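You operate a simulated robot arm through the tools that you are given. There is no shell and no other tool. Be economical: measure what you need, move in short steps, check, and stop when the job is done.

Carry out the task below with a simulated robot arm. There is one attempt and no reset: what you move stays moved.

JOB
Wipe the dust off the robot vacuum's top with the orange cloth, then press go to test it.
Fine: fold the handle down and drop the cloth in the small tub. What is to be rubbed or washed off counts as gone when no trace of it is left.

It is judged by the outcome, as a careful person would: the job done as asked, and still so three seconds after it is handed in. It fails if anything else is knocked over, pushed out of place, dropped, spilled or broken. Flat cloth is picked up by pressing the open fingertips on it (5 to 10 N) and closing them slowly along it; thin cloth reads only 2 to 8 mm in the jaws.

ROBOT AND FRAMES
A 7-joint arm with a two-finger parallel gripper, fixed in place. Base frame: the origin is at the foot of the arm, x ahead of it, y to its left, z up; the work surface is at about z = 0.858. Readings come in m, degrees, newtons and seconds.
With the tool pointing down near the work surface it reaches from about 0.32 to 0.74 m from the base axis. Its first joint turns from -115.0 to 115.0 degrees. Payload 3.91 kg.
Tool frame: the origin (TCP) lies between the finger pads and is the grasp point; the fingertips stand 0.03 m ahead of it; z points along the fingers, y is the line along which they close. The gripper opens to 0.11 m. The fingers are 0.02 m wide and 0.01 m thick; the gripper's body (0.048 by 0.112 m) begins 0.055 m behind the TCP.
Orientation is told as [roll, pitch, yaw] about the base's x, y, z axes, in that order, counted from this pose: with the fingers straight down and closing along the base's y, the tool's x points along the base's -x, its y along +y and its z along -z.

CONTROLS
- The arm moves only by the tool nudge_tool. Its argument "increments" is a list of rows, each a list of 3 entries, a list of its own where there are three numbers: the shift along the base's x, y, z in m, then the turn, a rotation vector about the base's x, y, z in degrees, then the gripper command, from -1 (shut) to 1 (fully open), values between in proportion. In form: [[[tx, ty, tz], [rx, ry, rz], hand], ...]. A call has 1 to 12 rows; each row is the pose to reach, as a shift and turn from the pose commanded when the call began. A row lasts 0.2 s, in which the tool goes at most 0.05 m and 8.6 degrees; a call with a longer step from one row to the next is refused whole, and so is a gripper value outside its range. Where a pose cannot be reached the arm comes as near as it can. A force on the tool above 40 N (or 10 N above the force at the start of the call, whichever is more), or a blocked arm, ends the call early, and 0.2 s more pass. The fingers move at their own pace (about 0.108 m/s each) and stop on an object; they squeeze with about 34 N. The grip force told is the motor's: it shows also when the fingers shut on nothing. Time passes only in rows, and 0.2 s behind the last, so rows that repeat a pose let the fingers close. It gives the time, the measured TCP pose, the force on the tool (base axes), the opening and the grip force at its end, in the units of the frame above (readings bear some noise), with the torque about the TCP (base axes, N m) and any sound that the robot's microphone picked up, and new pictures: "views" is both (left out), scene, wrist or none.
- Cameras (640 x 400 px; columns grow to the right, rows downward): "scene" is fixed at [0.398, -0.6493, 1.6787]; the picture's right is [1.00, -0.05, 0.00], its down [-0.03, -0.51, -0.86] and it looks along [0.05, 0.86, -0.51] (base axes); focal length 313 px, centre (320, 200). "wrist" rides on the gripper at [0.072, 0.017, -0.103] in the tool frame; the picture's right is [-0.23, 0.97, 0.00], its down [-0.76, -0.18, -0.62] and it looks along [-0.61, -0.14, 0.78] (tool axes); focal length 222 px, centre (320, 200). There is no depth. A picture from a camera that has moved, and an enlarged one, comes with that camera's place and axes in the base frame and with its lens.
- lift_body(by): slides the trunk up (or, below 0, down) by that many m; the arm rides with it, the base frame stays. It gives what a move gives, with no picture.
- enlarge(camera, box): a new picture of the part [left, top, right, bottom] of that camera's present view, enlarged. It takes no simulated time.
- sign_off(): hands the job in; it is judged then, once.

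Go step by step. Nothing tells you positions but the pictures and the camera data: compare them with the known pose of the tool, close in by small moves and look again before you grip or let go. The budget is 120 turns and 200 pictures, counting those below and the enlarged ones. Unless the task says otherwise, let go and move clear before handing in, and close with one line.

The tools are called after "Request:" as name(argument=value, ...) on one line, values as JSON. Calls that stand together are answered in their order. nudge_tool: Moves the arm, as the interface text tells. Its arguments: {"type":"object","properties":{"increments":{"type":"array","items":{"type":"array"}},"views":{"type":"string","enum":["both","scene","wrist","none"]}},"required":["increments"]} The other tools are called the same way: lift_body (by) slides the trunk up or down; enlarge (camera, box) takes an enlarged picture of a part of a camera's view; sign_off () hands the job in.

At the start:

```text
time_s: 0.0
tcp_pos: [0.0841, 0.4802, 1.2799]
tool_rot: [0.0, 0.0, -0.1]
force: [-0.3, 0.1, -0.4]
torque: [0.01, 0.02, 0.03]
grip_width: 0.1103
grip_force: 0.0
trunk travel left (down, up): [-0.85, 0.14]
```

scene: 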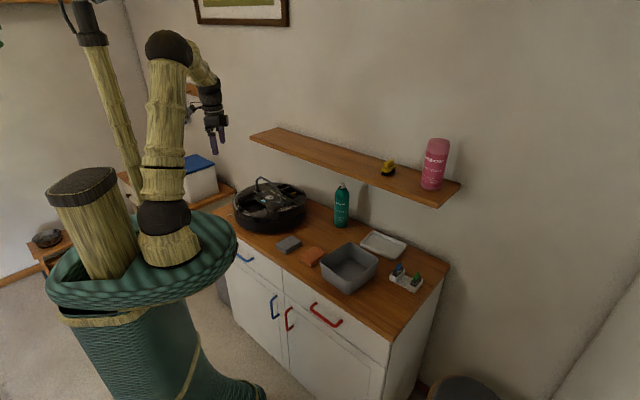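
wrist: 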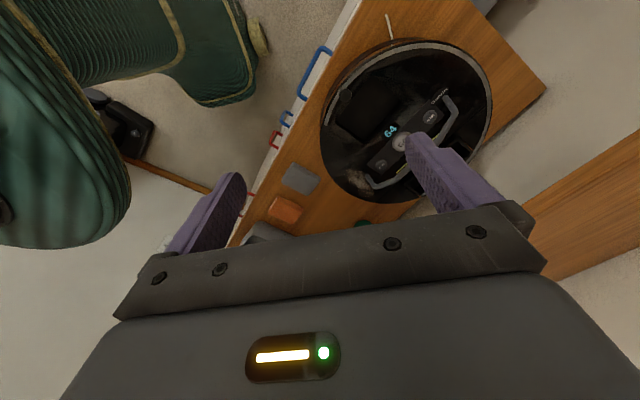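

I see a counter with the robot vacuum (handle up), a grey sponge, an orange cloth, a grey tub and a tray. I'll zoom in before moving.

Request:
enlarge(camera="scene", box=[220, 160, 340, 240])

Request:
enlarge(camera="scene", box=[270, 210, 450, 320])

Request:
enlarge(camera="wrist", box=[300, 20, 520, 220])

```text
5.00 times, centred on (280, 200) of scene
camera zoom: at [0.398, -0.6493, 1.6787], right [1.0, -0.05, 0.0], down [-0.03, -0.51, -0.86], along [0.05, 0.86, -0.51], focal length 1564 px, centre (520, 200)
```

zoom: 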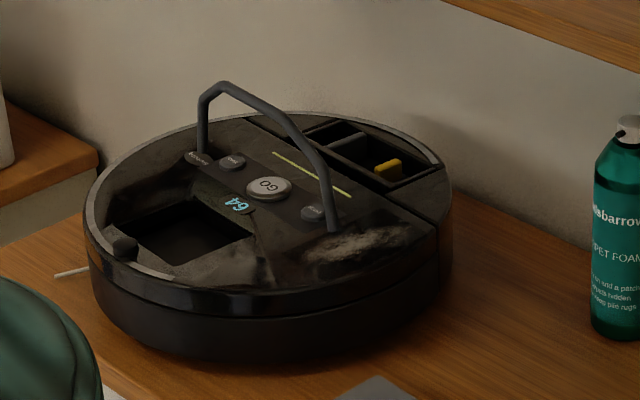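

```text
3.56 times, centred on (360, 265) of scene
camera zoom: at [0.398, -0.6493, 1.6787], right [1.0, -0.05, 0.0], down [-0.03, -0.51, -0.86], along [0.05, 0.86, -0.51], focal length 1112 px, centre (178, -31)
```

zoom: 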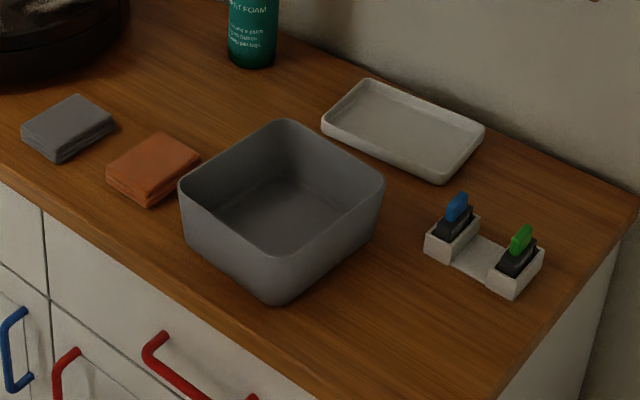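

```text
2.00 times, centred on (410, 120) of wrist
camera zoom: at [0.0113, 0.4967, 1.3835], right [0.23, 0.97, 0.0], down [0.76, -0.18, 0.62], along [0.61, -0.14, -0.78], focal length 444 px, centre (140, 360)
```

zoom: 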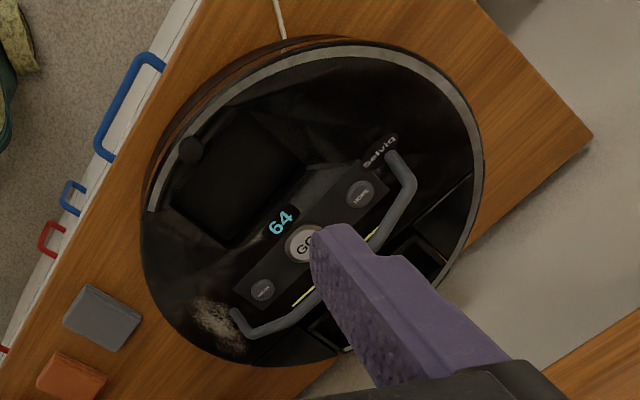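

The vacuum is around (0.24, 0.61), its top near z 0.95, with the dust patch by the right foot of the handle. The orange cloth is near (0.42, 0.29), so I'll move over it and look down.

Request:
nudge_tool(increments=[[[0.032, -0.021, -0.018], [0, 0, 0], 1], [[0.064, -0.042, -0.036], [0, 0, 0], 1], [[0.096, -0.063, -0.054], [0, 0, 0], 1], [[0.128, -0.084, -0.072], [0, 0, 0], 1], [[0.16, -0.105, -0.09], [0, 0, 0], 1], [[0.192, -0.126, -0.108], [0, 0, 0], 1], [[0.224, -0.147, -0.126], [0, 0, 0], 1], [[0.256, -0.168, -0.144], [0, 0, 0], 1], [[0.288, -0.189, -0.162], [0, 0, 0], 1], [[0.316, -0.21, -0.18], [0, 0, 0], 1], [[0.316, -0.21, -0.18], [0, 0, 0], 1]])

```text
time_s: 2.4
tcp_pos: [0.4, 0.2691, 1.1002]
tool_rot: [0.1, -0.1, 0.0]
force: [-0.6, -0.3, -0.1]
torque: [0.0, -0.02, 0.02]
grip_width: 0.1099
grip_force: 0.0
trunk travel left (down, up): [-0.85, 0.14]
camera wrist: at [0.3277, 0.2864, 1.2041], right [0.23, 0.97, 0.0], down [0.76, -0.18, 0.62], along [0.61, -0.14, -0.78], focal length 222 px, centre (320, 200)
```

scene: 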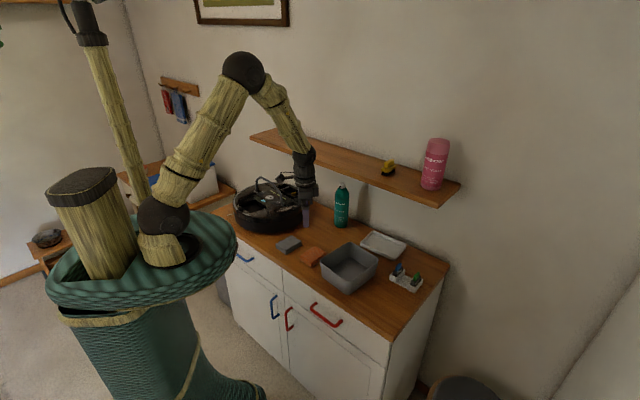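
wrist: 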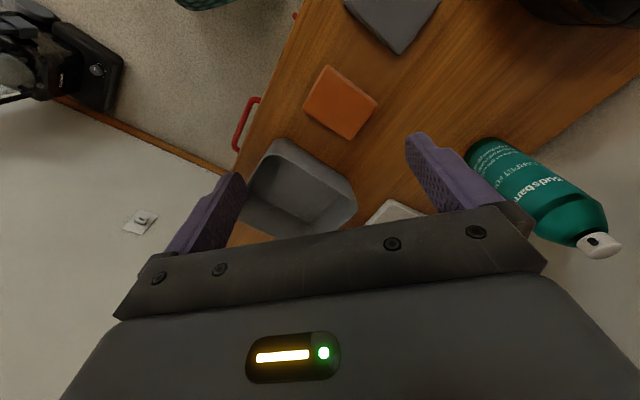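

The pad is about 0.083 × 0.065 m, centred near (0.422, 0.293), with its short side along (0.69, -0.72). I'll yaw +44° and come down over it.

Request:
nudge_tool(increments=[[[0.004, 0.004, -0.02], [0, 0, 7.4], 1], [[0.008, 0.008, -0.04], [0, 0, 14.8], 1], [[0.012, 0.012, -0.06], [0, 0, 22.2], 1], [[0.016, 0.016, -0.08], [0, 0, 29.6], 1], [[0.02, 0.02, -0.1], [0, 0, 37], 1], [[0.022, 0.024, -0.12], [0, 0, 44], 1], [[0.022, 0.024, -0.12], [0, 0, 44], 1]])

Request:
enlarge(camera="scene", box=[260, 200, 360, 290])

```text
time_s: 4.0
tcp_pos: [0.4208, 0.2941, 0.979]
tool_rot: [-0.1, 0.0, 44.1]
force: [0.3, -0.7, 0.4]
torque: [0.03, 0.03, 0.02]
grip_width: 0.1101
grip_force: 0.1
trunk travel left (down, up): [-0.85, 0.14]
camera wrist: at [0.3581, 0.2553, 1.0832], right [-0.51, 0.86, 0.0], down [0.67, 0.4, 0.62], along [0.53, 0.32, -0.78], focal length 222 px, centre (320, 200)
```

scene: 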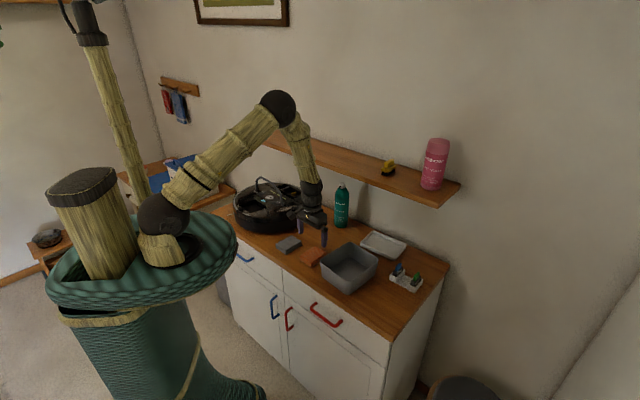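
wrist: 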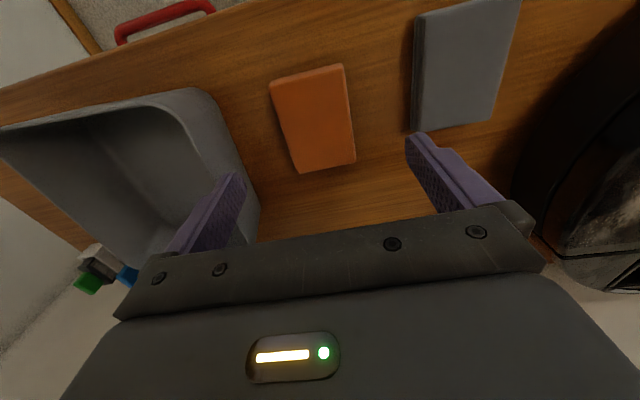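

```text
4.44 times, centred on (310, 245) of scene
camera zoom: at [0.398, -0.6493, 1.6787], right [1.0, -0.05, 0.0], down [-0.03, -0.51, -0.86], along [0.05, 0.86, -0.51], focal length 1390 px, centre (364, 0)
```

zoom: 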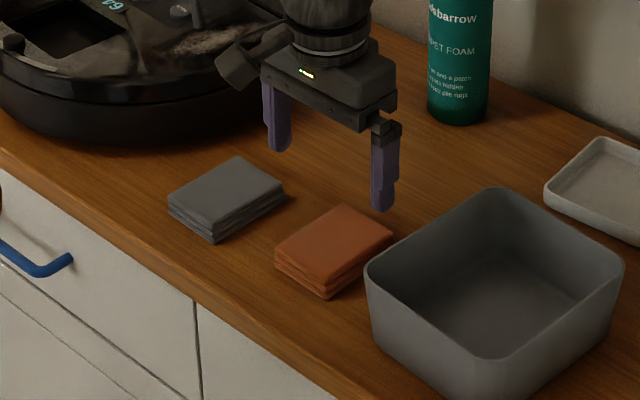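

The pad lies between the fingers as planned, about 2 cm thick. I'll lower so the tips stop ~8 mm above the counter and close on the sides, so the pad's bottom sticks out for wiping.

Request:
nudge_tool(increments=[[[0.002, -0.001, -0.03], [0, 0, -1], 0.7], [[0.002, -0.001, -0.06], [0, 0, -1], 0.7], [[0.002, -0.001, -0.083], [0, 0, -1], 0.7], [[0.002, -0.001, -0.083], [0, 0, -1], 0.7]])

Request:
enlarge(camera="scene", box=[270, 210, 350, 280])

```text
time_s: 5.0
tcp_pos: [0.4248, 0.2935, 0.8974]
tool_rot: [-0.1, 0.0, 43.0]
force: [-0.8, 0.7, -0.4]
torque: [-0.02, 0.02, 0.0]
grip_width: 0.0936
grip_force: 0.1
trunk travel left (down, up): [-0.85, 0.14]
camera wrist: at [0.3591, 0.2559, 1.0004], right [-0.5, 0.87, 0.0], down [0.68, 0.39, 0.62], along [0.54, 0.31, -0.78], focal length 222 px, centre (320, 200)
```

scene: 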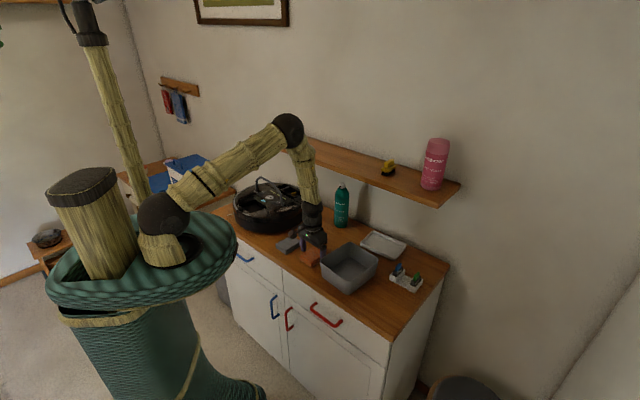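
wrist: 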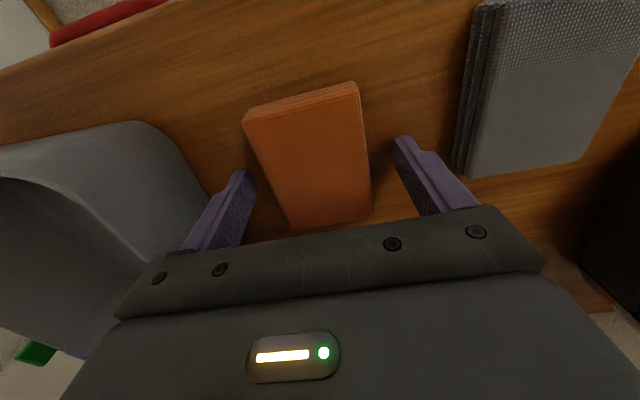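

```text
5.71 times, centred on (310, 245) of scene
camera zoom: at [0.398, -0.6493, 1.6787], right [1.0, -0.05, 0.0], down [-0.03, -0.51, -0.86], along [0.05, 0.86, -0.51], focal length 1788 px, centre (377, -57)
```

zoom: 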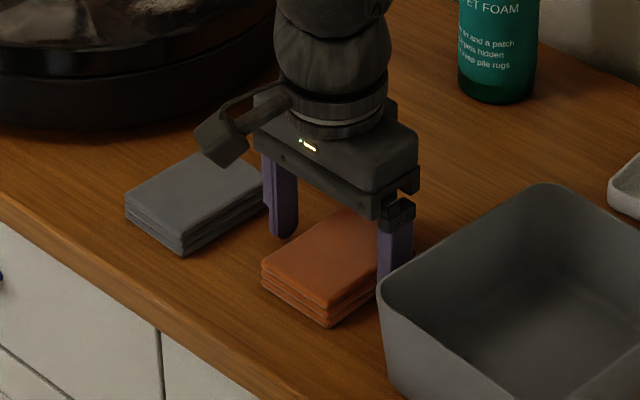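

The fingers straddle the pad, so I'm closing now.

Request:
nudge_tool(increments=[[[0, 0, 0], [0, 0, 0], 0.4], [[0, 0, 0], [0, 0, 0], 0.2], [[0, 0, 0], [0, 0, 0], 0], [[0, 0, 0], [0, 0, 0], -0.3], [[0, 0, 0], [0, 0, 0], -1], [[0, 0, 0], [0, 0, 0], -1]])

Request:
enlarge(camera="scene", box=[270, 210, 350, 280])

```text
time_s: 6.4
tcp_pos: [0.4225, 0.2932, 0.8982]
tool_rot: [0.0, 0.1, 43.0]
force: [0.0, 0.0, 1.5]
torque: [-0.02, -0.02, 0.02]
grip_width: 0.0649
grip_force: 33.6
trunk travel left (down, up): [-0.85, 0.14]
camera wrist: at [0.3593, 0.256, 1.0006], right [-0.5, 0.87, 0.0], down [0.68, 0.39, 0.62], along [0.54, 0.31, -0.78], focal length 222 px, centre (320, 200)
```

scene: 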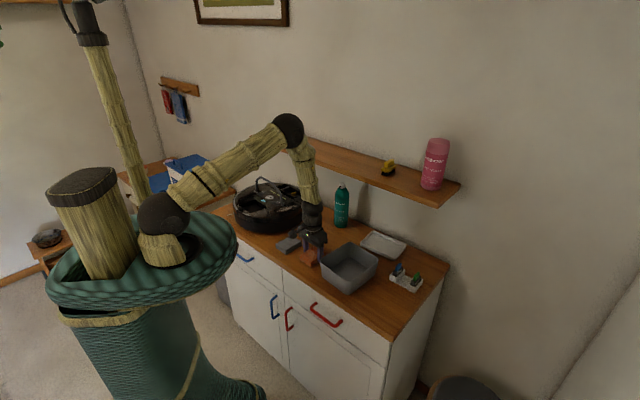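
wrist: 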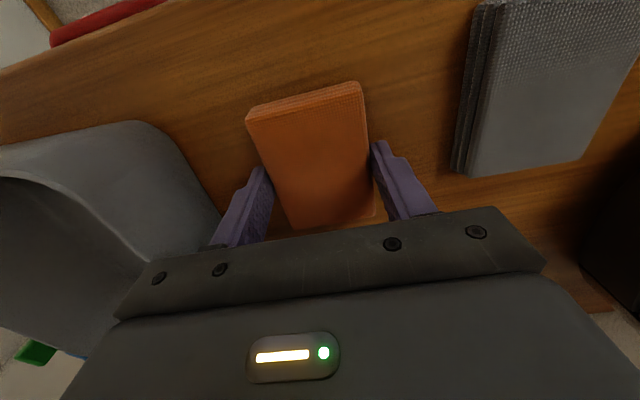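

```text
5.71 times, centred on (310, 245) of scene
camera zoom: at [0.398, -0.6493, 1.6787], right [1.0, -0.05, 0.0], down [-0.03, -0.51, -0.86], along [0.05, 0.86, -0.51], focal length 1788 px, centre (377, -57)
```

zoom: 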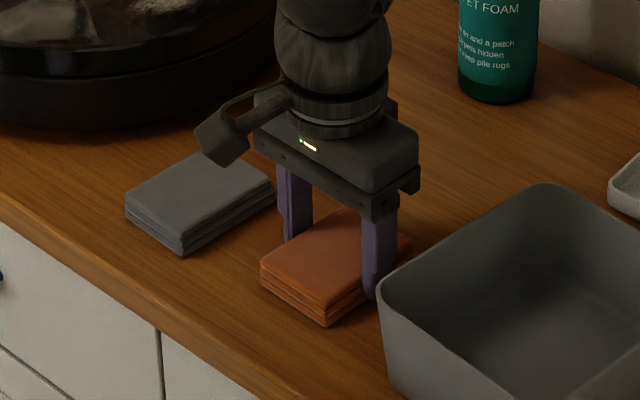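

The pad is gripped at 65 mm. I'll lift it and move to a spot where the wrist camera can see the dust.

Request:
nudge_tool(increments=[[[0, 0, 0.03], [0, 0, 0], -1], [[0, 0, 0.07], [0, 0, 0], -1], [[0, 0, 0.11], [0, 0, 0], -1], [[0, 0, 0.15], [0, 0, 0], -1], [[-0.02, 0.025, 0.19], [0, 0, 0], -1], [[-0.04, 0.05, 0.22], [0, 0, 0], -1], [[-0.06, 0.075, 0.22], [0, 0, 0], -1], [[-0.06, 0.075, 0.22], [0, 0, 0], -1]])

Request:
enlarge(camera="wrist", box=[360, 20, 640, 200])

Request:
enlarge(camera="scene", box=[220, 160, 340, 240])

```text
refused: row 5 steps farther than a row can; nothing moved
```

```text
2.22 times, centred on (500, 110) of wrist
camera zoom: at [0.3593, 0.256, 1.0006], right [-0.5, 0.87, 0.0], down [0.68, 0.39, 0.62], along [0.54, 0.31, -0.78], focal length 494 px, centre (-80, 400)
```

zoom: 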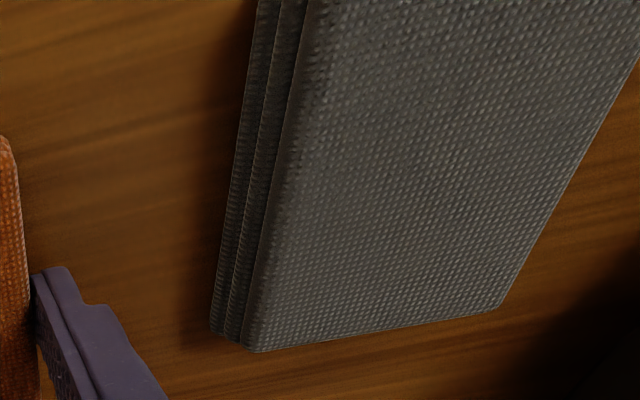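

```text
5.00 times, centred on (280, 200) of scene
camera zoom: at [0.398, -0.6493, 1.6787], right [1.0, -0.05, 0.0], down [-0.03, -0.51, -0.86], along [0.05, 0.86, -0.51], focal length 1564 px, centre (520, 200)
```

zoom: 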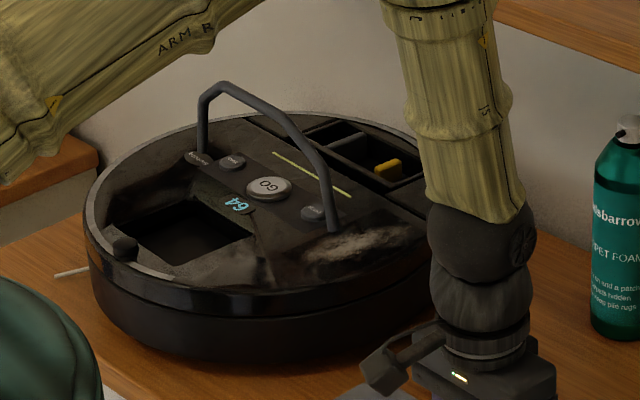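

The move was refused because row 5 was too long a step. I'm sending it again with shorter steps.

Request:
nudge_tool(increments=[[[0, 0, 0.03], [0, 0, 0], -1], [[0, 0, 0.07], [0, 0, 0], -1], [[0, 0, 0.11], [0, 0, 0], -1], [[0, 0, 0.15], [0, 0, 0], -1], [[-0.015, 0.02, 0.18], [0, 0, 0], -1], [[-0.03, 0.04, 0.21], [0, 0, 0], -1], [[-0.045, 0.06, 0.22], [0, 0, 0], -1], [[-0.06, 0.075, 0.22], [0, 0, 0], -1], [[-0.06, 0.075, 0.22], [0, 0, 0], -1]])

Request:
enlarge(camera="wrist", box=[360, 20, 640, 200])

Request:
enlarge(camera="scene", box=[220, 160, 340, 240])

```text
time_s: 8.4
tcp_pos: [0.3642, 0.3671, 1.1168]
tool_rot: [0.0, 0.1, 43.0]
force: [0.1, 0.5, 0.5]
torque: [-0.01, -0.02, 0.04]
grip_width: 0.0
grip_force: 34.1
trunk travel left (down, up): [-0.85, 0.14]
camera wrist: at [0.2989, 0.3301, 1.2206], right [-0.5, 0.87, 0.0], down [0.68, 0.39, 0.62], along [0.54, 0.31, -0.78], focal length 222 px, centre (320, 200)
```

scene: 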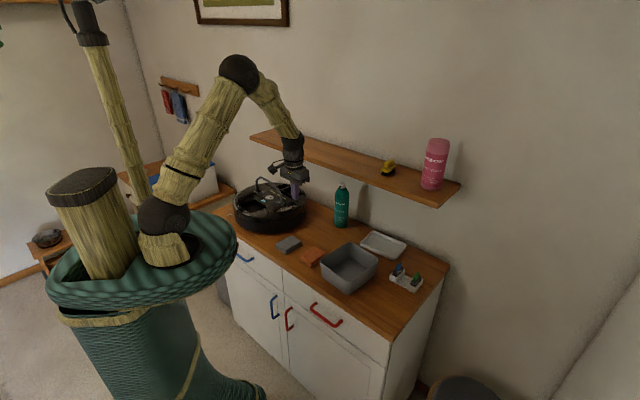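
wrist: 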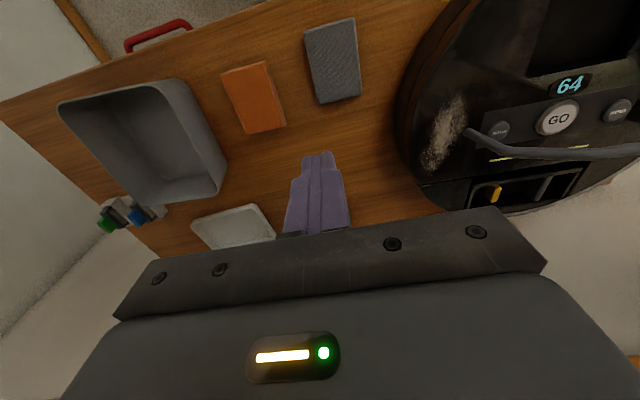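

```text
2.22 times, centred on (500, 110) of wrist
camera zoom: at [0.2989, 0.3301, 1.2206], right [-0.5, 0.87, 0.0], down [0.68, 0.39, 0.62], along [0.54, 0.31, -0.78], focal length 494 px, centre (-80, 400)
```

zoom: 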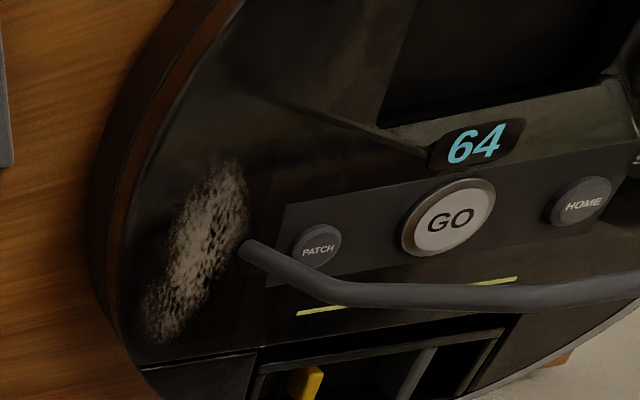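

```text
5.00 times, centred on (280, 200) of scene
camera zoom: at [0.398, -0.6493, 1.6787], right [1.0, -0.05, 0.0], down [-0.03, -0.51, -0.86], along [0.05, 0.86, -0.51], focal length 1564 px, centre (520, 200)
```

zoom: 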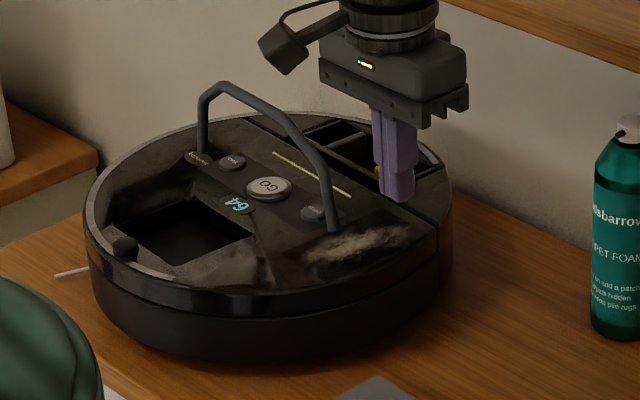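

The cloth slid out and is still lying where it was, unmoved. I'll go back and take it deeper, with the tips almost on the counter.

Request:
nudge_tool(increments=[[[0.015, -0.02, -0.02], [0, 0, 0], 0.7], [[0.03, -0.04, -0.05], [0, 0, 0], 0.7], [[0.045, -0.06, -0.08], [0, 0, 0], 0.7], [[0.06, -0.075, -0.11], [0, 0, 0], 0.7], [[0.06, -0.075, -0.15], [0, 0, 0], 0.7], [[0.06, -0.075, -0.19], [0, 0, 0], 0.7], [[0.06, -0.075, -0.215], [0, 0, 0], 0.7], [[0.06, -0.075, -0.228], [0, 0, 0], 0.7], [[0.06, -0.075, -0.228], [0, 0, 0], 0.7]], views="none")

```text
time_s: 10.4
tcp_pos: [0.4239, 0.2938, 0.8893]
tool_rot: [0.1, -0.2, 43.0]
force: [-1.3, -1.3, 10.1]
torque: [0.12, 0.32, 0.0]
grip_width: 0.0936
grip_force: 0.1
trunk travel left (down, up): [-0.85, 0.14]
```

The tips just touch the counter at 10 N. I'll back off 1.5 mm and close.

Request:
nudge_tool(increments=[[[0, 0, 0.0015], [0, 0, 0], 0.4], [[0, 0, 0.0015], [0, 0, 0], 0.2], [[0, 0, 0.0015], [0, 0, 0], 0], [[0, 0, 0.0015], [0, 0, 0], -0.4], [[0, 0, 0.0015], [0, 0, 0], -1], [[0, 0, 0.0015], [0, 0, 0], -1]], views="wrist")

Request:
enlarge(camera="scene", box=[280, 220, 340, 275])

```text
time_s: 11.8
tcp_pos: [0.4244, 0.2931, 0.8897]
tool_rot: [0.0, 0.0, 43.0]
force: [0.5, 0.7, 0.2]
torque: [0.02, -0.06, 0.02]
grip_width: 0.0652
grip_force: 33.8
trunk travel left (down, up): [-0.85, 0.14]
camera wrist: at [0.3594, 0.2561, 0.994], right [-0.5, 0.87, 0.0], down [0.68, 0.39, 0.62], along [0.54, 0.31, -0.78], focal length 222 px, centre (320, 200)
```

wrist: 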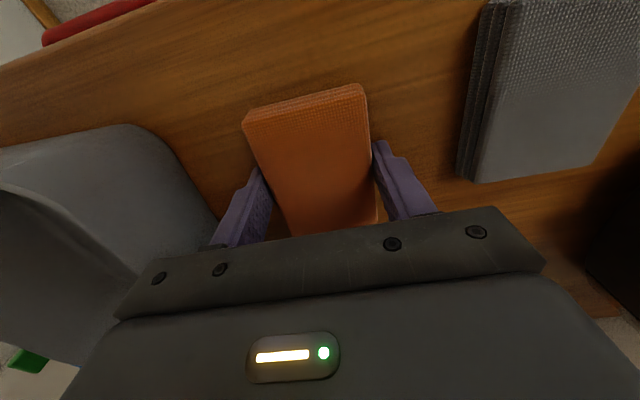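

```text
7.27 times, centred on (310, 248) of scene
camera zoom: at [0.398, -0.6493, 1.6787], right [1.0, -0.05, 0.0], down [-0.03, -0.51, -0.86], along [0.05, 0.86, -0.51], focal length 2275 px, centre (393, -146)
```

zoom: 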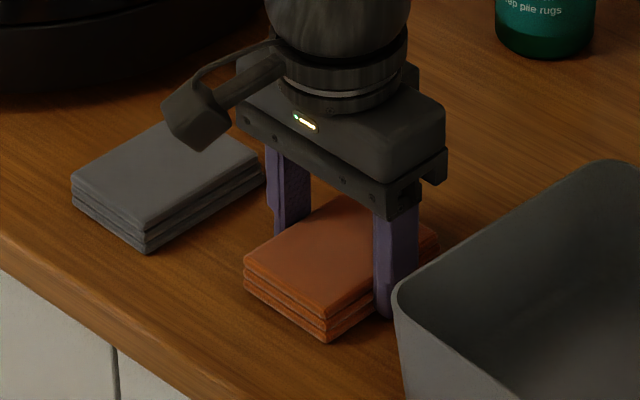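

The grip is deep now. A short lift will show whether it holds.

Request:
nudge_tool(increments=[[[0, 0, 0.01], [0, 0, 0], -1], [[0, 0, 0.02], [0, 0, 0], -1], [[0, 0, 0.03], [0, 0, 0], -1], [[0, 0, 0.04], [0, 0, 0], -1]], views="none")

Request:
enlarge(camera="scene", box=[280, 220, 340, 275])

```text
time_s: 12.8
tcp_pos: [0.4236, 0.2937, 0.9311]
tool_rot: [0.1, 0.0, 43.1]
force: [-0.3, 0.0, -0.1]
torque: [0.03, 0.02, 0.0]
grip_width: 0.0647
grip_force: 33.7
trunk travel left (down, up): [-0.85, 0.14]
```

```text
7.27 times, centred on (310, 248) of scene
camera zoom: at [0.398, -0.6493, 1.6787], right [1.0, -0.05, 0.0], down [-0.03, -0.51, -0.86], along [0.05, 0.86, -0.51], focal length 2275 px, centre (393, -146)
```

zoom: 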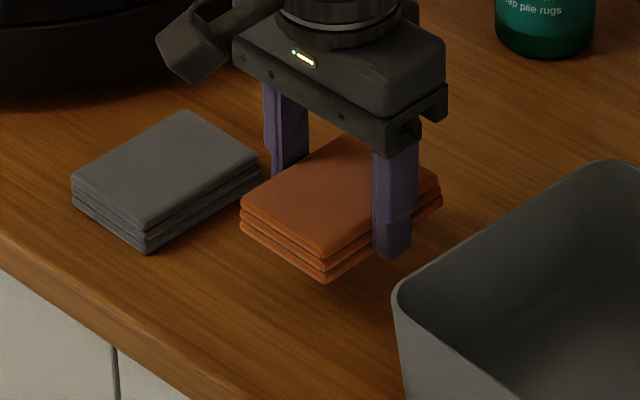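

It holds. To leave more cloth below the tips for wiping, I'll set it down and regrip about 4 mm higher, then lift gently.

Request:
nudge_tool(increments=[[[0, 0, -0.015], [0, 0, 0], -1], [[0, 0, -0.03], [0, 0, 0], -1], [[0, 0, -0.039], [0, 0, 0], -1], [[0, 0, -0.039], [0, 0, 0], 0.4], [[0, 0, -0.036], [0, 0, 0], 0.4], [[0, 0, -0.036], [0, 0, 0], -1], [[0, 0, -0.036], [0, 0, 0], -1], [[0, 0, -0.036], [0, 0, 0], -1], [[0, 0, -0.026], [0, 0, 0], -1], [[0, 0, -0.016], [0, 0, 0], -1], [[0, 0, 0], [0, 0, 0], -1]], views="none")

Request:
enlarge(camera="scene", box=[280, 220, 340, 275])

```text
time_s: 15.2
tcp_pos: [0.4247, 0.293, 0.9313]
tool_rot: [0.0, -0.1, 43.0]
force: [-0.2, 0.5, -0.3]
torque: [-0.05, -0.02, 0.0]
grip_width: 0.0649
grip_force: 34.6
trunk travel left (down, up): [-0.85, 0.14]
```

```text
7.27 times, centred on (310, 248) of scene
camera zoom: at [0.398, -0.6493, 1.6787], right [1.0, -0.05, 0.0], down [-0.03, -0.51, -0.86], along [0.05, 0.86, -0.51], focal length 2275 px, centre (393, -146)
```

zoom: 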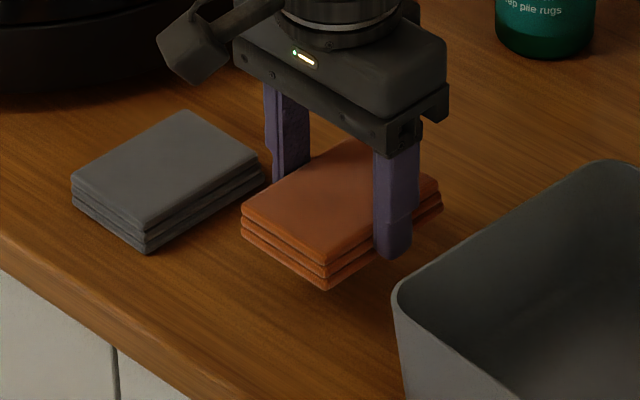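

The regrip holds, with about 4 mm of cloth below the tips. The dust lies outside the handle's right foot near (0.31, 0.52), so I'll carry the pad there, turning 92° to put a finger-free end of the pad towards the handle foot.

Request:
nudge_tool(increments=[[[0, 0, 0.04], [0, 0, 8.36], -1], [[0, 0, 0.08], [0, 0, 16.7], -1], [[0, 0, 0.12], [0, 0, 25.1], -1], [[-0.015, 0.023, 0.15], [0, 0, 33.4], -1], [[-0.029, 0.046, 0.15], [0, 0, 41.8], -1], [[-0.044, 0.069, 0.15], [0, 0, 50.2], -1], [[-0.058, 0.092, 0.15], [0, 0, 58.5], -1], [[-0.073, 0.115, 0.15], [0, 0, 66.9], -1], [[-0.088, 0.138, 0.15], [0, 0, 75.2], -1], [[-0.102, 0.161, 0.15], [0, 0, 83.6], -1], [[-0.117, 0.185, 0.15], [0, 0, 92], -1], [[-0.117, 0.185, 0.15], [0, 0, 92], -1]])

Request:
enlarge(camera="scene", box=[220, 150, 340, 240])

```text
time_s: 17.8
tcp_pos: [0.3065, 0.4792, 1.0804]
tool_rot: [0.0, 0.1, 135.1]
force: [-0.6, -0.3, -0.7]
torque: [0.02, 0.0, 0.0]
grip_width: 0.0649
grip_force: 33.5
trunk travel left (down, up): [-0.85, 0.14]
camera wrist: at [0.3466, 0.4154, 1.1845], right [-0.85, -0.53, 0.0], down [-0.41, 0.66, 0.62], along [-0.33, 0.53, -0.78], focal length 222 px, centre (320, 200)
```

scene: 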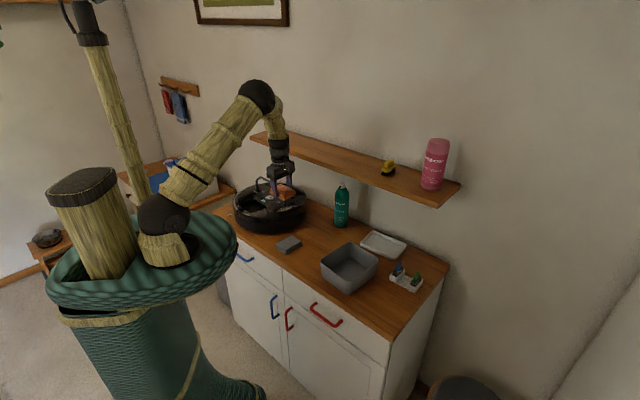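
wrist: 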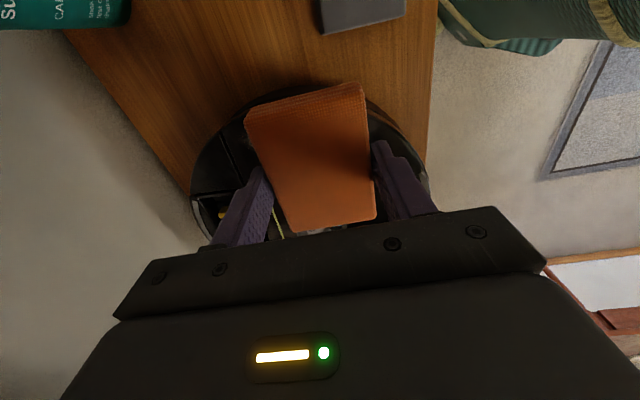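

```text
4.44 times, centred on (280, 195) of scene
camera zoom: at [0.398, -0.6493, 1.6787], right [1.0, -0.05, 0.0], down [-0.03, -0.51, -0.86], along [0.05, 0.86, -0.51], focal length 1390 px, centre (498, 222)
```

zoom: 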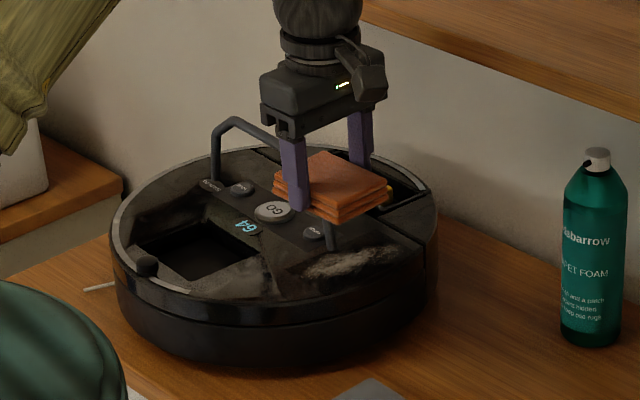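

The pad hangs over the front edge of the dust. I'll lower it slowly until it touches.

Request:
nudge_tool(increments=[[[0, 0, -0.03], [0, 0, 0], -1], [[0, 0, -0.06], [0, 0, 0], -1], [[0, 0, -0.08], [0, 0, 0], -1], [[0, 0, -0.086], [0, 0, 0], -1], [[0, 0, -0.09], [0, 0, 0], -1]], views="none")

Request:
enlarge(camera="scene", box=[230, 160, 330, 235])

```text
time_s: 19.0
tcp_pos: [0.3067, 0.4783, 0.9893]
tool_rot: [0.1, -0.1, 134.9]
force: [-0.1, 1.0, -0.9]
torque: [-0.04, -0.01, 0.02]
grip_width: 0.065
grip_force: 34.1
trunk travel left (down, up): [-0.85, 0.14]
```

```text
5.33 times, centred on (280, 198) of scene
camera zoom: at [0.398, -0.6493, 1.6787], right [1.0, -0.05, 0.0], down [-0.03, -0.51, -0.86], along [0.05, 0.86, -0.51], focal length 1668 px, centre (533, 213)
```

zoom: 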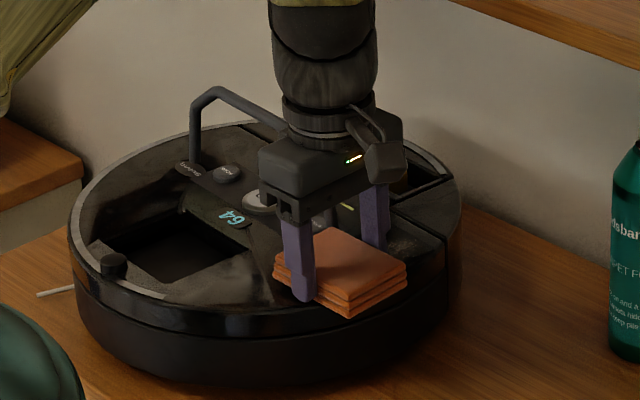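

It hasn't touched yet, so I continue down in millimetre steps.

Request:
nudge_tool(increments=[[[0, 0, -0.002], [0, 0, 0], -1], [[0, 0, -0.004], [0, 0, 0], -1], [[0, 0, -0.006], [0, 0, 0], -1]], views="none")

```text
time_s: 19.8
tcp_pos: [0.3069, 0.4789, 0.9844]
tool_rot: [-0.1, 0.0, 134.9]
force: [-0.1, -0.4, 1.8]
torque: [0.02, 0.06, 0.01]
grip_width: 0.0646
grip_force: 34.1
trunk travel left (down, up): [-0.85, 0.14]
```

Request:
nudge_tool(increments=[[[0, 0, -0.002], [0, 0, 0], -1], [[0, 0, -0.003], [0, 0, 0], -1]], views="none")

```text
time_s: 20.4
tcp_pos: [0.3073, 0.4783, 0.9846]
tool_rot: [-0.4, -0.1, 134.9]
force: [0.9, -2.9, 22.8]
torque: [-0.26, 0.38, 0.05]
grip_width: 0.065
grip_force: 34.1
trunk travel left (down, up): [-0.85, 0.14]
```

Contact is firm at TCP z 0.9846. I'll ease to a light press and stroke across the dust and back, along the handle axis's normal.

Request:
nudge_tool(increments=[[[0.0015, -0.0015, 0.0018], [0, 0, 0], -1], [[0.0125, 0.0095, 0.0018], [0, 0, 0], -1], [[0.0235, 0.0205, 0.0018], [0, 0, 0], -1], [[0.0345, 0.0315, 0.0018], [0, 0, 0], -1], [[0.0455, 0.0425, 0.0018], [0, 0, 0], -1], [[0.0515, 0.0485, 0.0018], [0, 0, 0], -1], [[0.0415, 0.0385, 0.0018], [0, 0, 0], -1], [[0.0305, 0.0275, 0.0018], [0, 0, 0], -1], [[0.0205, 0.0175, 0.0018], [0, 0, 0], -1], [[0.0105, 0.0075, 0.0018], [0, 0, 0], -1], [[-0.0005, -0.0035, 0.0018], [0, 0, 0], -1]], views="none")

Request:
enlarge(camera="scene", box=[230, 160, 330, 235])

```text
time_s: 22.8
tcp_pos: [0.3029, 0.4749, 0.9837]
tool_rot: [0.0, -0.1, 135.1]
force: [-2.2, 4.2, 13.6]
torque: [0.31, 0.08, 0.09]
grip_width: 0.0646
grip_force: 33.5
trunk travel left (down, up): [-0.85, 0.14]
```

```text
5.33 times, centred on (280, 198) of scene
camera zoom: at [0.398, -0.6493, 1.6787], right [1.0, -0.05, 0.0], down [-0.03, -0.51, -0.86], along [0.05, 0.86, -0.51], focal length 1668 px, centre (533, 213)
```

zoom: 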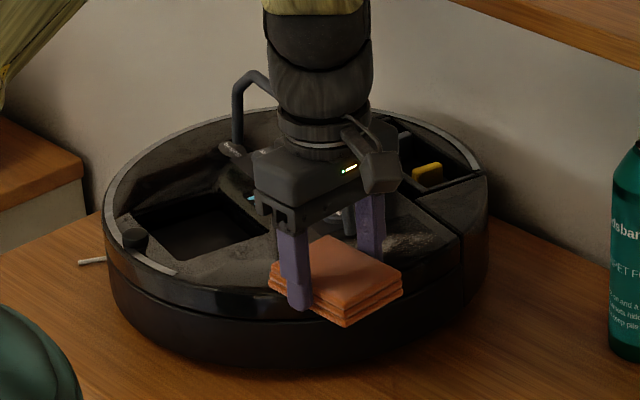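

The vacuum slid roughly 3 cm along with my stroke. I'll lift clear and look before going on.

Request:
nudge_tool(increments=[[[0, 0, 0.03], [0, 0, 0], -1], [[0, 0, 0.07], [0, 0, 0], -1], [[0, 0, 0.1], [0, 0, 0], -1], [[0.01, -0.03, 0.12], [0, 0, 0], -1], [[0.03, -0.06, 0.12], [0, 0, 0], -1], [[0.05, -0.09, 0.12], [0, 0, 0], -1], [[0.05, -0.09, 0.12], [0, 0, 0], -1]])

Request:
enlarge(camera="scene", box=[220, 160, 340, 240])

Request:
enlarge(camera="wrist", box=[150, 80, 450, 260])

```text
time_s: 24.4
tcp_pos: [0.3555, 0.3861, 1.103]
tool_rot: [0.0, -0.1, 135.1]
force: [-0.8, -0.2, -0.5]
torque: [0.0, -0.01, -0.02]
grip_width: 0.0646
grip_force: 33.7
trunk travel left (down, up): [-0.85, 0.14]
camera wrist: at [0.395, 0.3225, 1.2069], right [-0.85, -0.53, 0.0], down [-0.41, 0.66, 0.62], along [-0.33, 0.53, -0.78], focal length 222 px, centre (320, 200)
```

scene: 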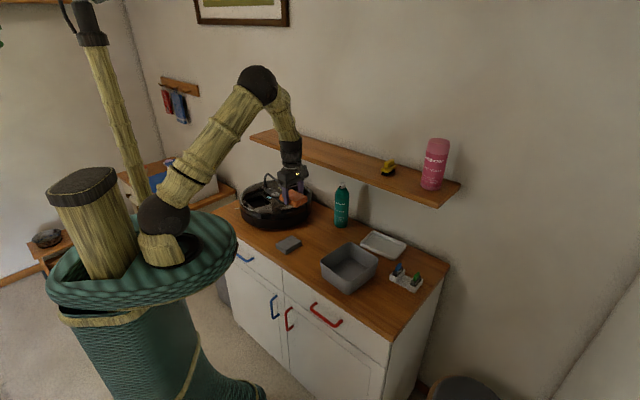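
wrist: 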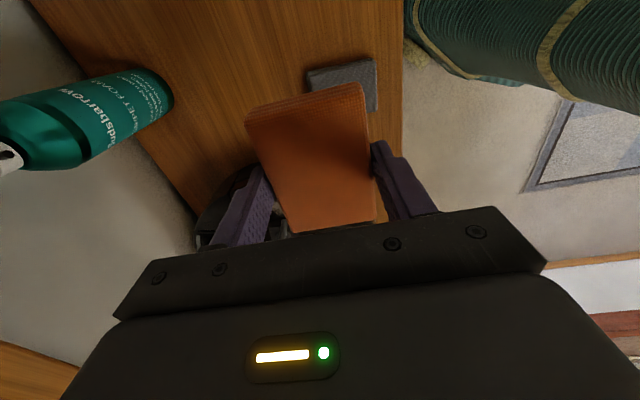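

```text
5.00 times, centred on (280, 200) of scene
camera zoom: at [0.398, -0.6493, 1.6787], right [1.0, -0.05, 0.0], down [-0.03, -0.51, -0.86], along [0.05, 0.86, -0.51], focal length 1564 px, centre (520, 200)
```

zoom: 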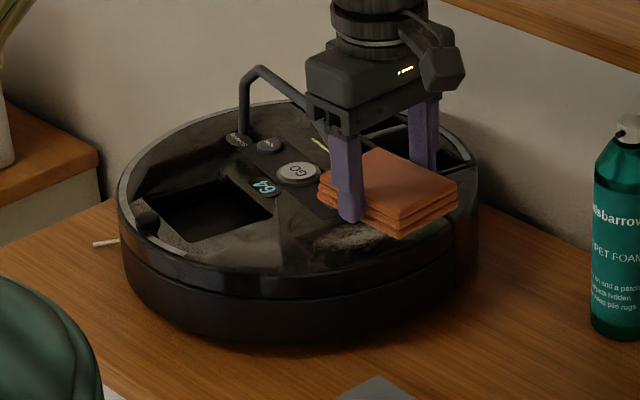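

```text
2.13 times, centred on (300, 170) of wrist
camera zoom: at [0.395, 0.3225, 1.2069], right [-0.85, -0.53, 0.0], down [-0.41, 0.66, 0.62], along [-0.33, 0.53, -0.78], focal length 474 px, centre (363, 264)
```

zoom: 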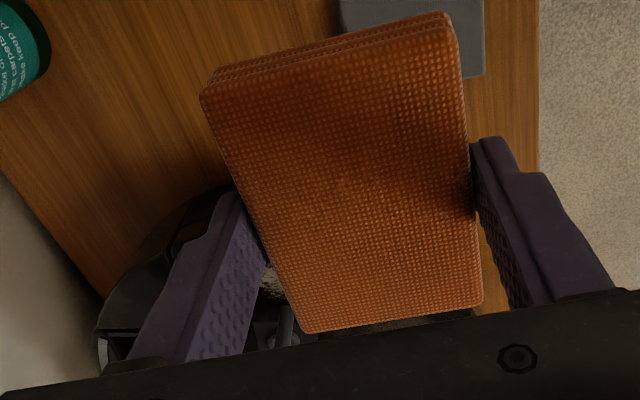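

The vacuum moved about 3.7 cm toward the wall. I'll shift aside to see how much dust is left and where.

Request:
nudge_tool(increments=[[[0.03, -0.03, 0], [0, 0, 0], -1], [[0.06, -0.06, 0], [0, 0, 0], -1], [[0.09, -0.09, 0], [0, 0, 0], -1]], views="none")

Request:
enlarge(camera="scene", box=[235, 165, 325, 235])

```text
time_s: 25.2
tcp_pos: [0.4485, 0.2922, 1.1039]
tool_rot: [0.0, 0.0, 135.0]
force: [-0.7, -0.3, -0.9]
torque: [0.02, 0.01, -0.01]
grip_width: 0.0649
grip_force: 34.4
trunk travel left (down, up): [-0.85, 0.14]
```

```text
5.71 times, centred on (280, 200) of scene
camera zoom: at [0.398, -0.6493, 1.6787], right [1.0, -0.05, 0.0], down [-0.03, -0.51, -0.86], along [0.05, 0.86, -0.51], focal length 1788 px, centre (549, 200)
```

zoom: 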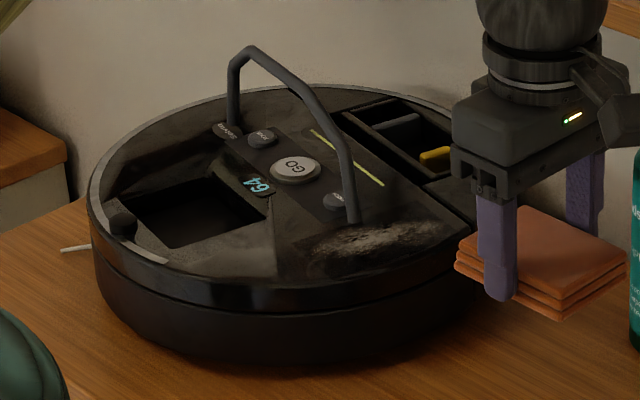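

About two thirds of the dust is left, and the vacuum has turned roughly 11°. I'll match that turn and wipe from the wall side towards the front with a lighter press, which should also pull the vacuum back.

Request:
nudge_tool(increments=[[[-0.016, 0.039, 0], [0, 0, -3], -1], [[-0.032, 0.078, 0], [0, 0, -6], -1], [[-0.048, 0.117, -0.01], [0, 0, -9], -1], [[-0.064, 0.156, -0.02], [0, 0, -11], -1], [[-0.08, 0.195, -0.02], [0, 0, -11], -1], [[-0.0955, 0.2325, -0.03], [0, 0, -11], -1], [[-0.0955, 0.2325, -0.07], [0, 0, -11], -1], [[-0.0955, 0.2325, -0.1], [0, 0, -11], -1], [[-0.0955, 0.2325, -0.114], [0, 0, -11], -1]], views="none")

Request:
enlarge(camera="scene", box=[235, 150, 325, 235])

```text
time_s: 26.6
tcp_pos: [0.3498, 0.5112, 1.0782]
tool_rot: [0.3, 0.5, 123.6]
force: [-21.3, -40.9, 16.0]
torque: [4.89, -2.74, -0.3]
grip_width: 0.0649
grip_force: 34.1
trunk travel left (down, up): [-0.85, 0.14]
stopped in row 7: the force on the tool passed its limit (the readings are from after the stop); the commanded pose is now the measured one
```

```text
4.71 times, centred on (280, 192) of scene
camera zoom: at [0.398, -0.6493, 1.6787], right [1.0, -0.05, 0.0], down [-0.03, -0.51, -0.86], along [0.05, 0.86, -0.51], focal length 1472 px, centre (508, 235)
```

zoom: 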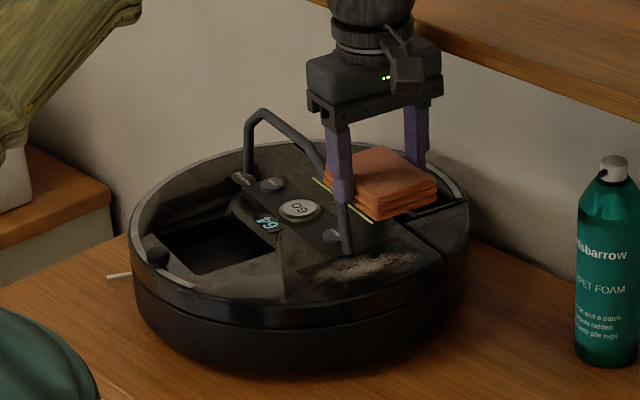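

The gripper body touched the shelf edge at this height. I'll back off, descend first, and check that the shelf items are undisturbed.

Request:
nudge_tool(increments=[[[-0.018, -0.018, 0], [0, 0, 0], -1], [[-0.032, -0.032, 0], [0, 0, 0], -1], [[-0.032, -0.032, -0.04], [0, 0, 0], -1], [[-0.032, -0.032, -0.075], [0, 0, 0], -1], [[-0.032, -0.032, -0.082], [0, 0, 0], -1]])

Request:
enlarge(camera="scene", box=[235, 150, 325, 235])

```text
time_s: 27.8
tcp_pos: [0.3229, 0.4869, 0.99]
tool_rot: [0.4, 0.6, 123.6]
force: [-1.2, -0.5, -0.6]
torque: [0.01, 0.02, 0.03]
grip_width: 0.0649
grip_force: 34.0
trunk travel left (down, up): [-0.85, 0.14]
camera wrist: at [0.3486, 0.4176, 1.0949], right [-0.94, -0.35, 0.01], down [-0.27, 0.74, 0.62], along [-0.22, 0.58, -0.79], focal length 222 px, centre (320, 200)
```

scene: 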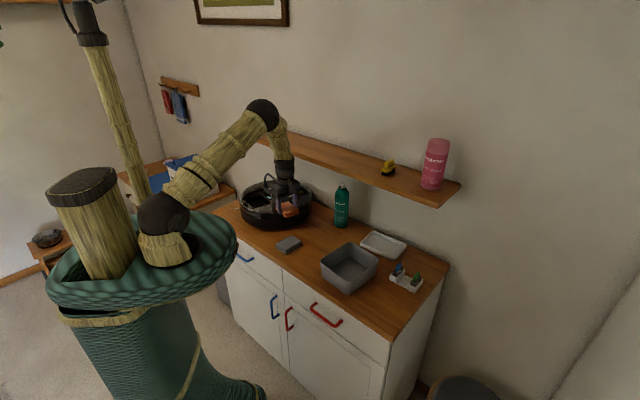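
wrist: 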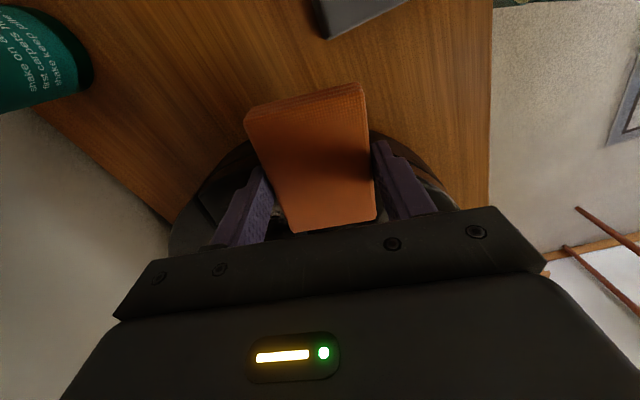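

```text
4.71 times, centred on (280, 192) of scene
camera zoom: at [0.398, -0.6493, 1.6787], right [1.0, -0.05, 0.0], down [-0.03, -0.51, -0.86], along [0.05, 0.86, -0.51], focal length 1472 px, centre (508, 235)
```

zoom: 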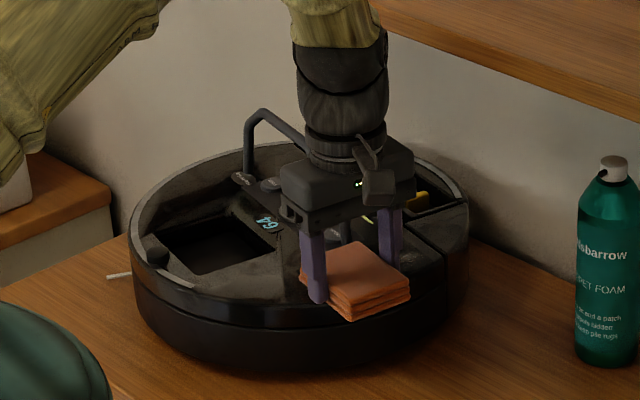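

The shelf items look undisturbed. Staying low, I'll slide to the far side of the dust and come down lightly onto it.

Request:
nudge_tool(increments=[[[0.01, 0.013, 0.002], [0, 0, 0], -1], [[0.02, 0.026, 0.002], [0, 0, 0], -1], [[0.028, 0.036, 0.002], [0, 0, 0], -1], [[0.028, 0.036, -0.003], [0, 0, 0], -1], [[0.028, 0.036, -0.005], [0, 0, 0], -1]], views="none")

Request:
enlarge(camera="scene", box=[235, 150, 325, 235])

```text
time_s: 29.0
tcp_pos: [0.3517, 0.5214, 0.986]
tool_rot: [0.4, 0.4, 123.5]
force: [7.2, -11.1, 5.7]
torque: [-0.19, -0.06, 0.11]
grip_width: 0.0649
grip_force: 33.7
trunk travel left (down, up): [-0.85, 0.14]
```

```text
4.71 times, centred on (280, 192) of scene
camera zoom: at [0.398, -0.6493, 1.6787], right [1.0, -0.05, 0.0], down [-0.03, -0.51, -0.86], along [0.05, 0.86, -0.51], focal length 1472 px, centre (508, 235)
```

zoom: 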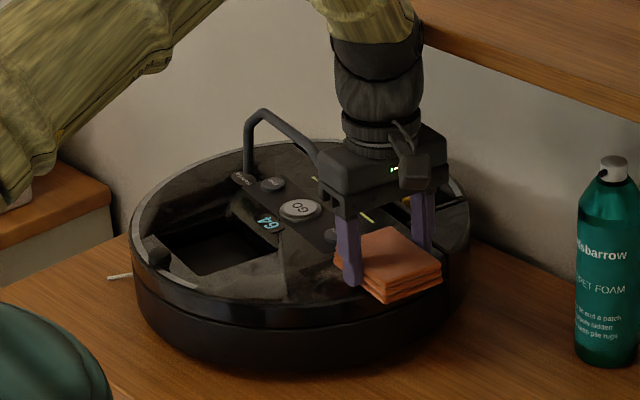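

The pad end is pushing on the handle foot, so I'll ease 4 mm away and stroke forwards.

Request:
nudge_tool(increments=[[[0.0025, -0.004, -0.0055], [0, 0, 0], -1], [[-0.008, -0.011, -0.0055], [0, 0, 0], -1], [[-0.019, -0.018, -0.0055], [0, 0, 0], -1]], views="none")

Request:
enlarge(camera="scene", box=[235, 150, 325, 235])

```text
time_s: 29.8
tcp_pos: [0.3282, 0.5047, 0.9834]
tool_rot: [0.2, 0.2, 123.8]
force: [-0.7, 1.9, 29.9]
torque: [0.65, 0.49, -0.09]
grip_width: 0.065
grip_force: 34.0
trunk travel left (down, up): [-0.85, 0.14]
```

```text
4.71 times, centred on (280, 192) of scene
camera zoom: at [0.398, -0.6493, 1.6787], right [1.0, -0.05, 0.0], down [-0.03, -0.51, -0.86], along [0.05, 0.86, -0.51], focal length 1472 px, centre (508, 235)
```

zoom: 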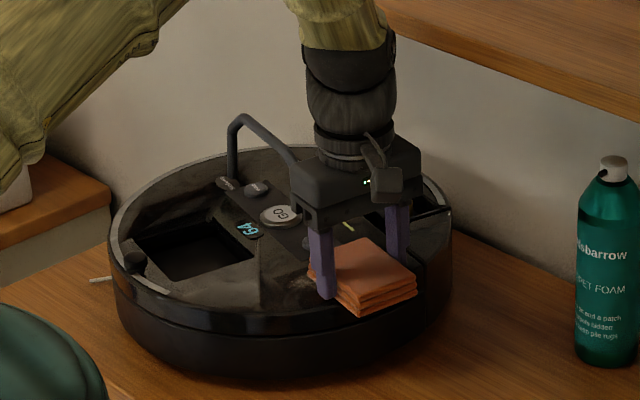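

My z offset was too deep and pressed at 30 N, but that drag pulled the vacuum almost back to where it started. I'll drag about 1 cm more, then lift and check.

Request:
nudge_tool(increments=[[[-0.006, -0.005, 0], [0, 0, 0], -1], [[-0.012, -0.012, 0], [0, 0, 0], -1], [[-0.012, -0.012, 0.006], [0, 0, 0], -1], [[-0.012, -0.012, 0.04], [0, 0, 0], -1], [[0, -0.04, 0.08], [0, 0, 0], -1], [[0.02, -0.08, 0.1], [0, 0, 0], -1], [[0.04, -0.12, 0.1], [0, 0, 0], -1], [[0.06, -0.16, 0.1], [0, 0, 0], -1]], views="none")

Request:
enlarge(camera="scene", box=[220, 160, 340, 240])

```text
refused: row 5 steps farther than a row can; nothing moved
```

```text
5.00 times, centred on (280, 200) of scene
camera zoom: at [0.398, -0.6493, 1.6787], right [1.0, -0.05, 0.0], down [-0.03, -0.51, -0.86], along [0.05, 0.86, -0.51], focal length 1564 px, centre (520, 200)
```

zoom: 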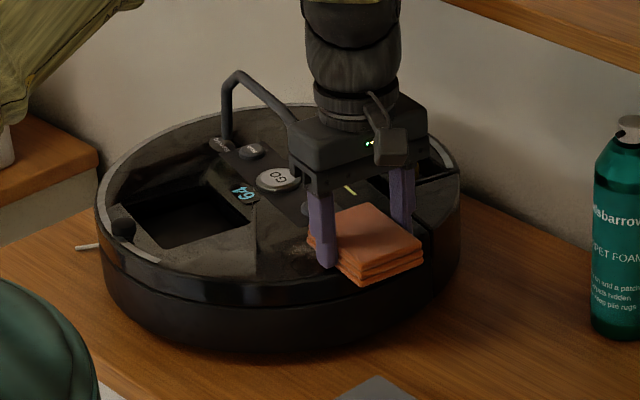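

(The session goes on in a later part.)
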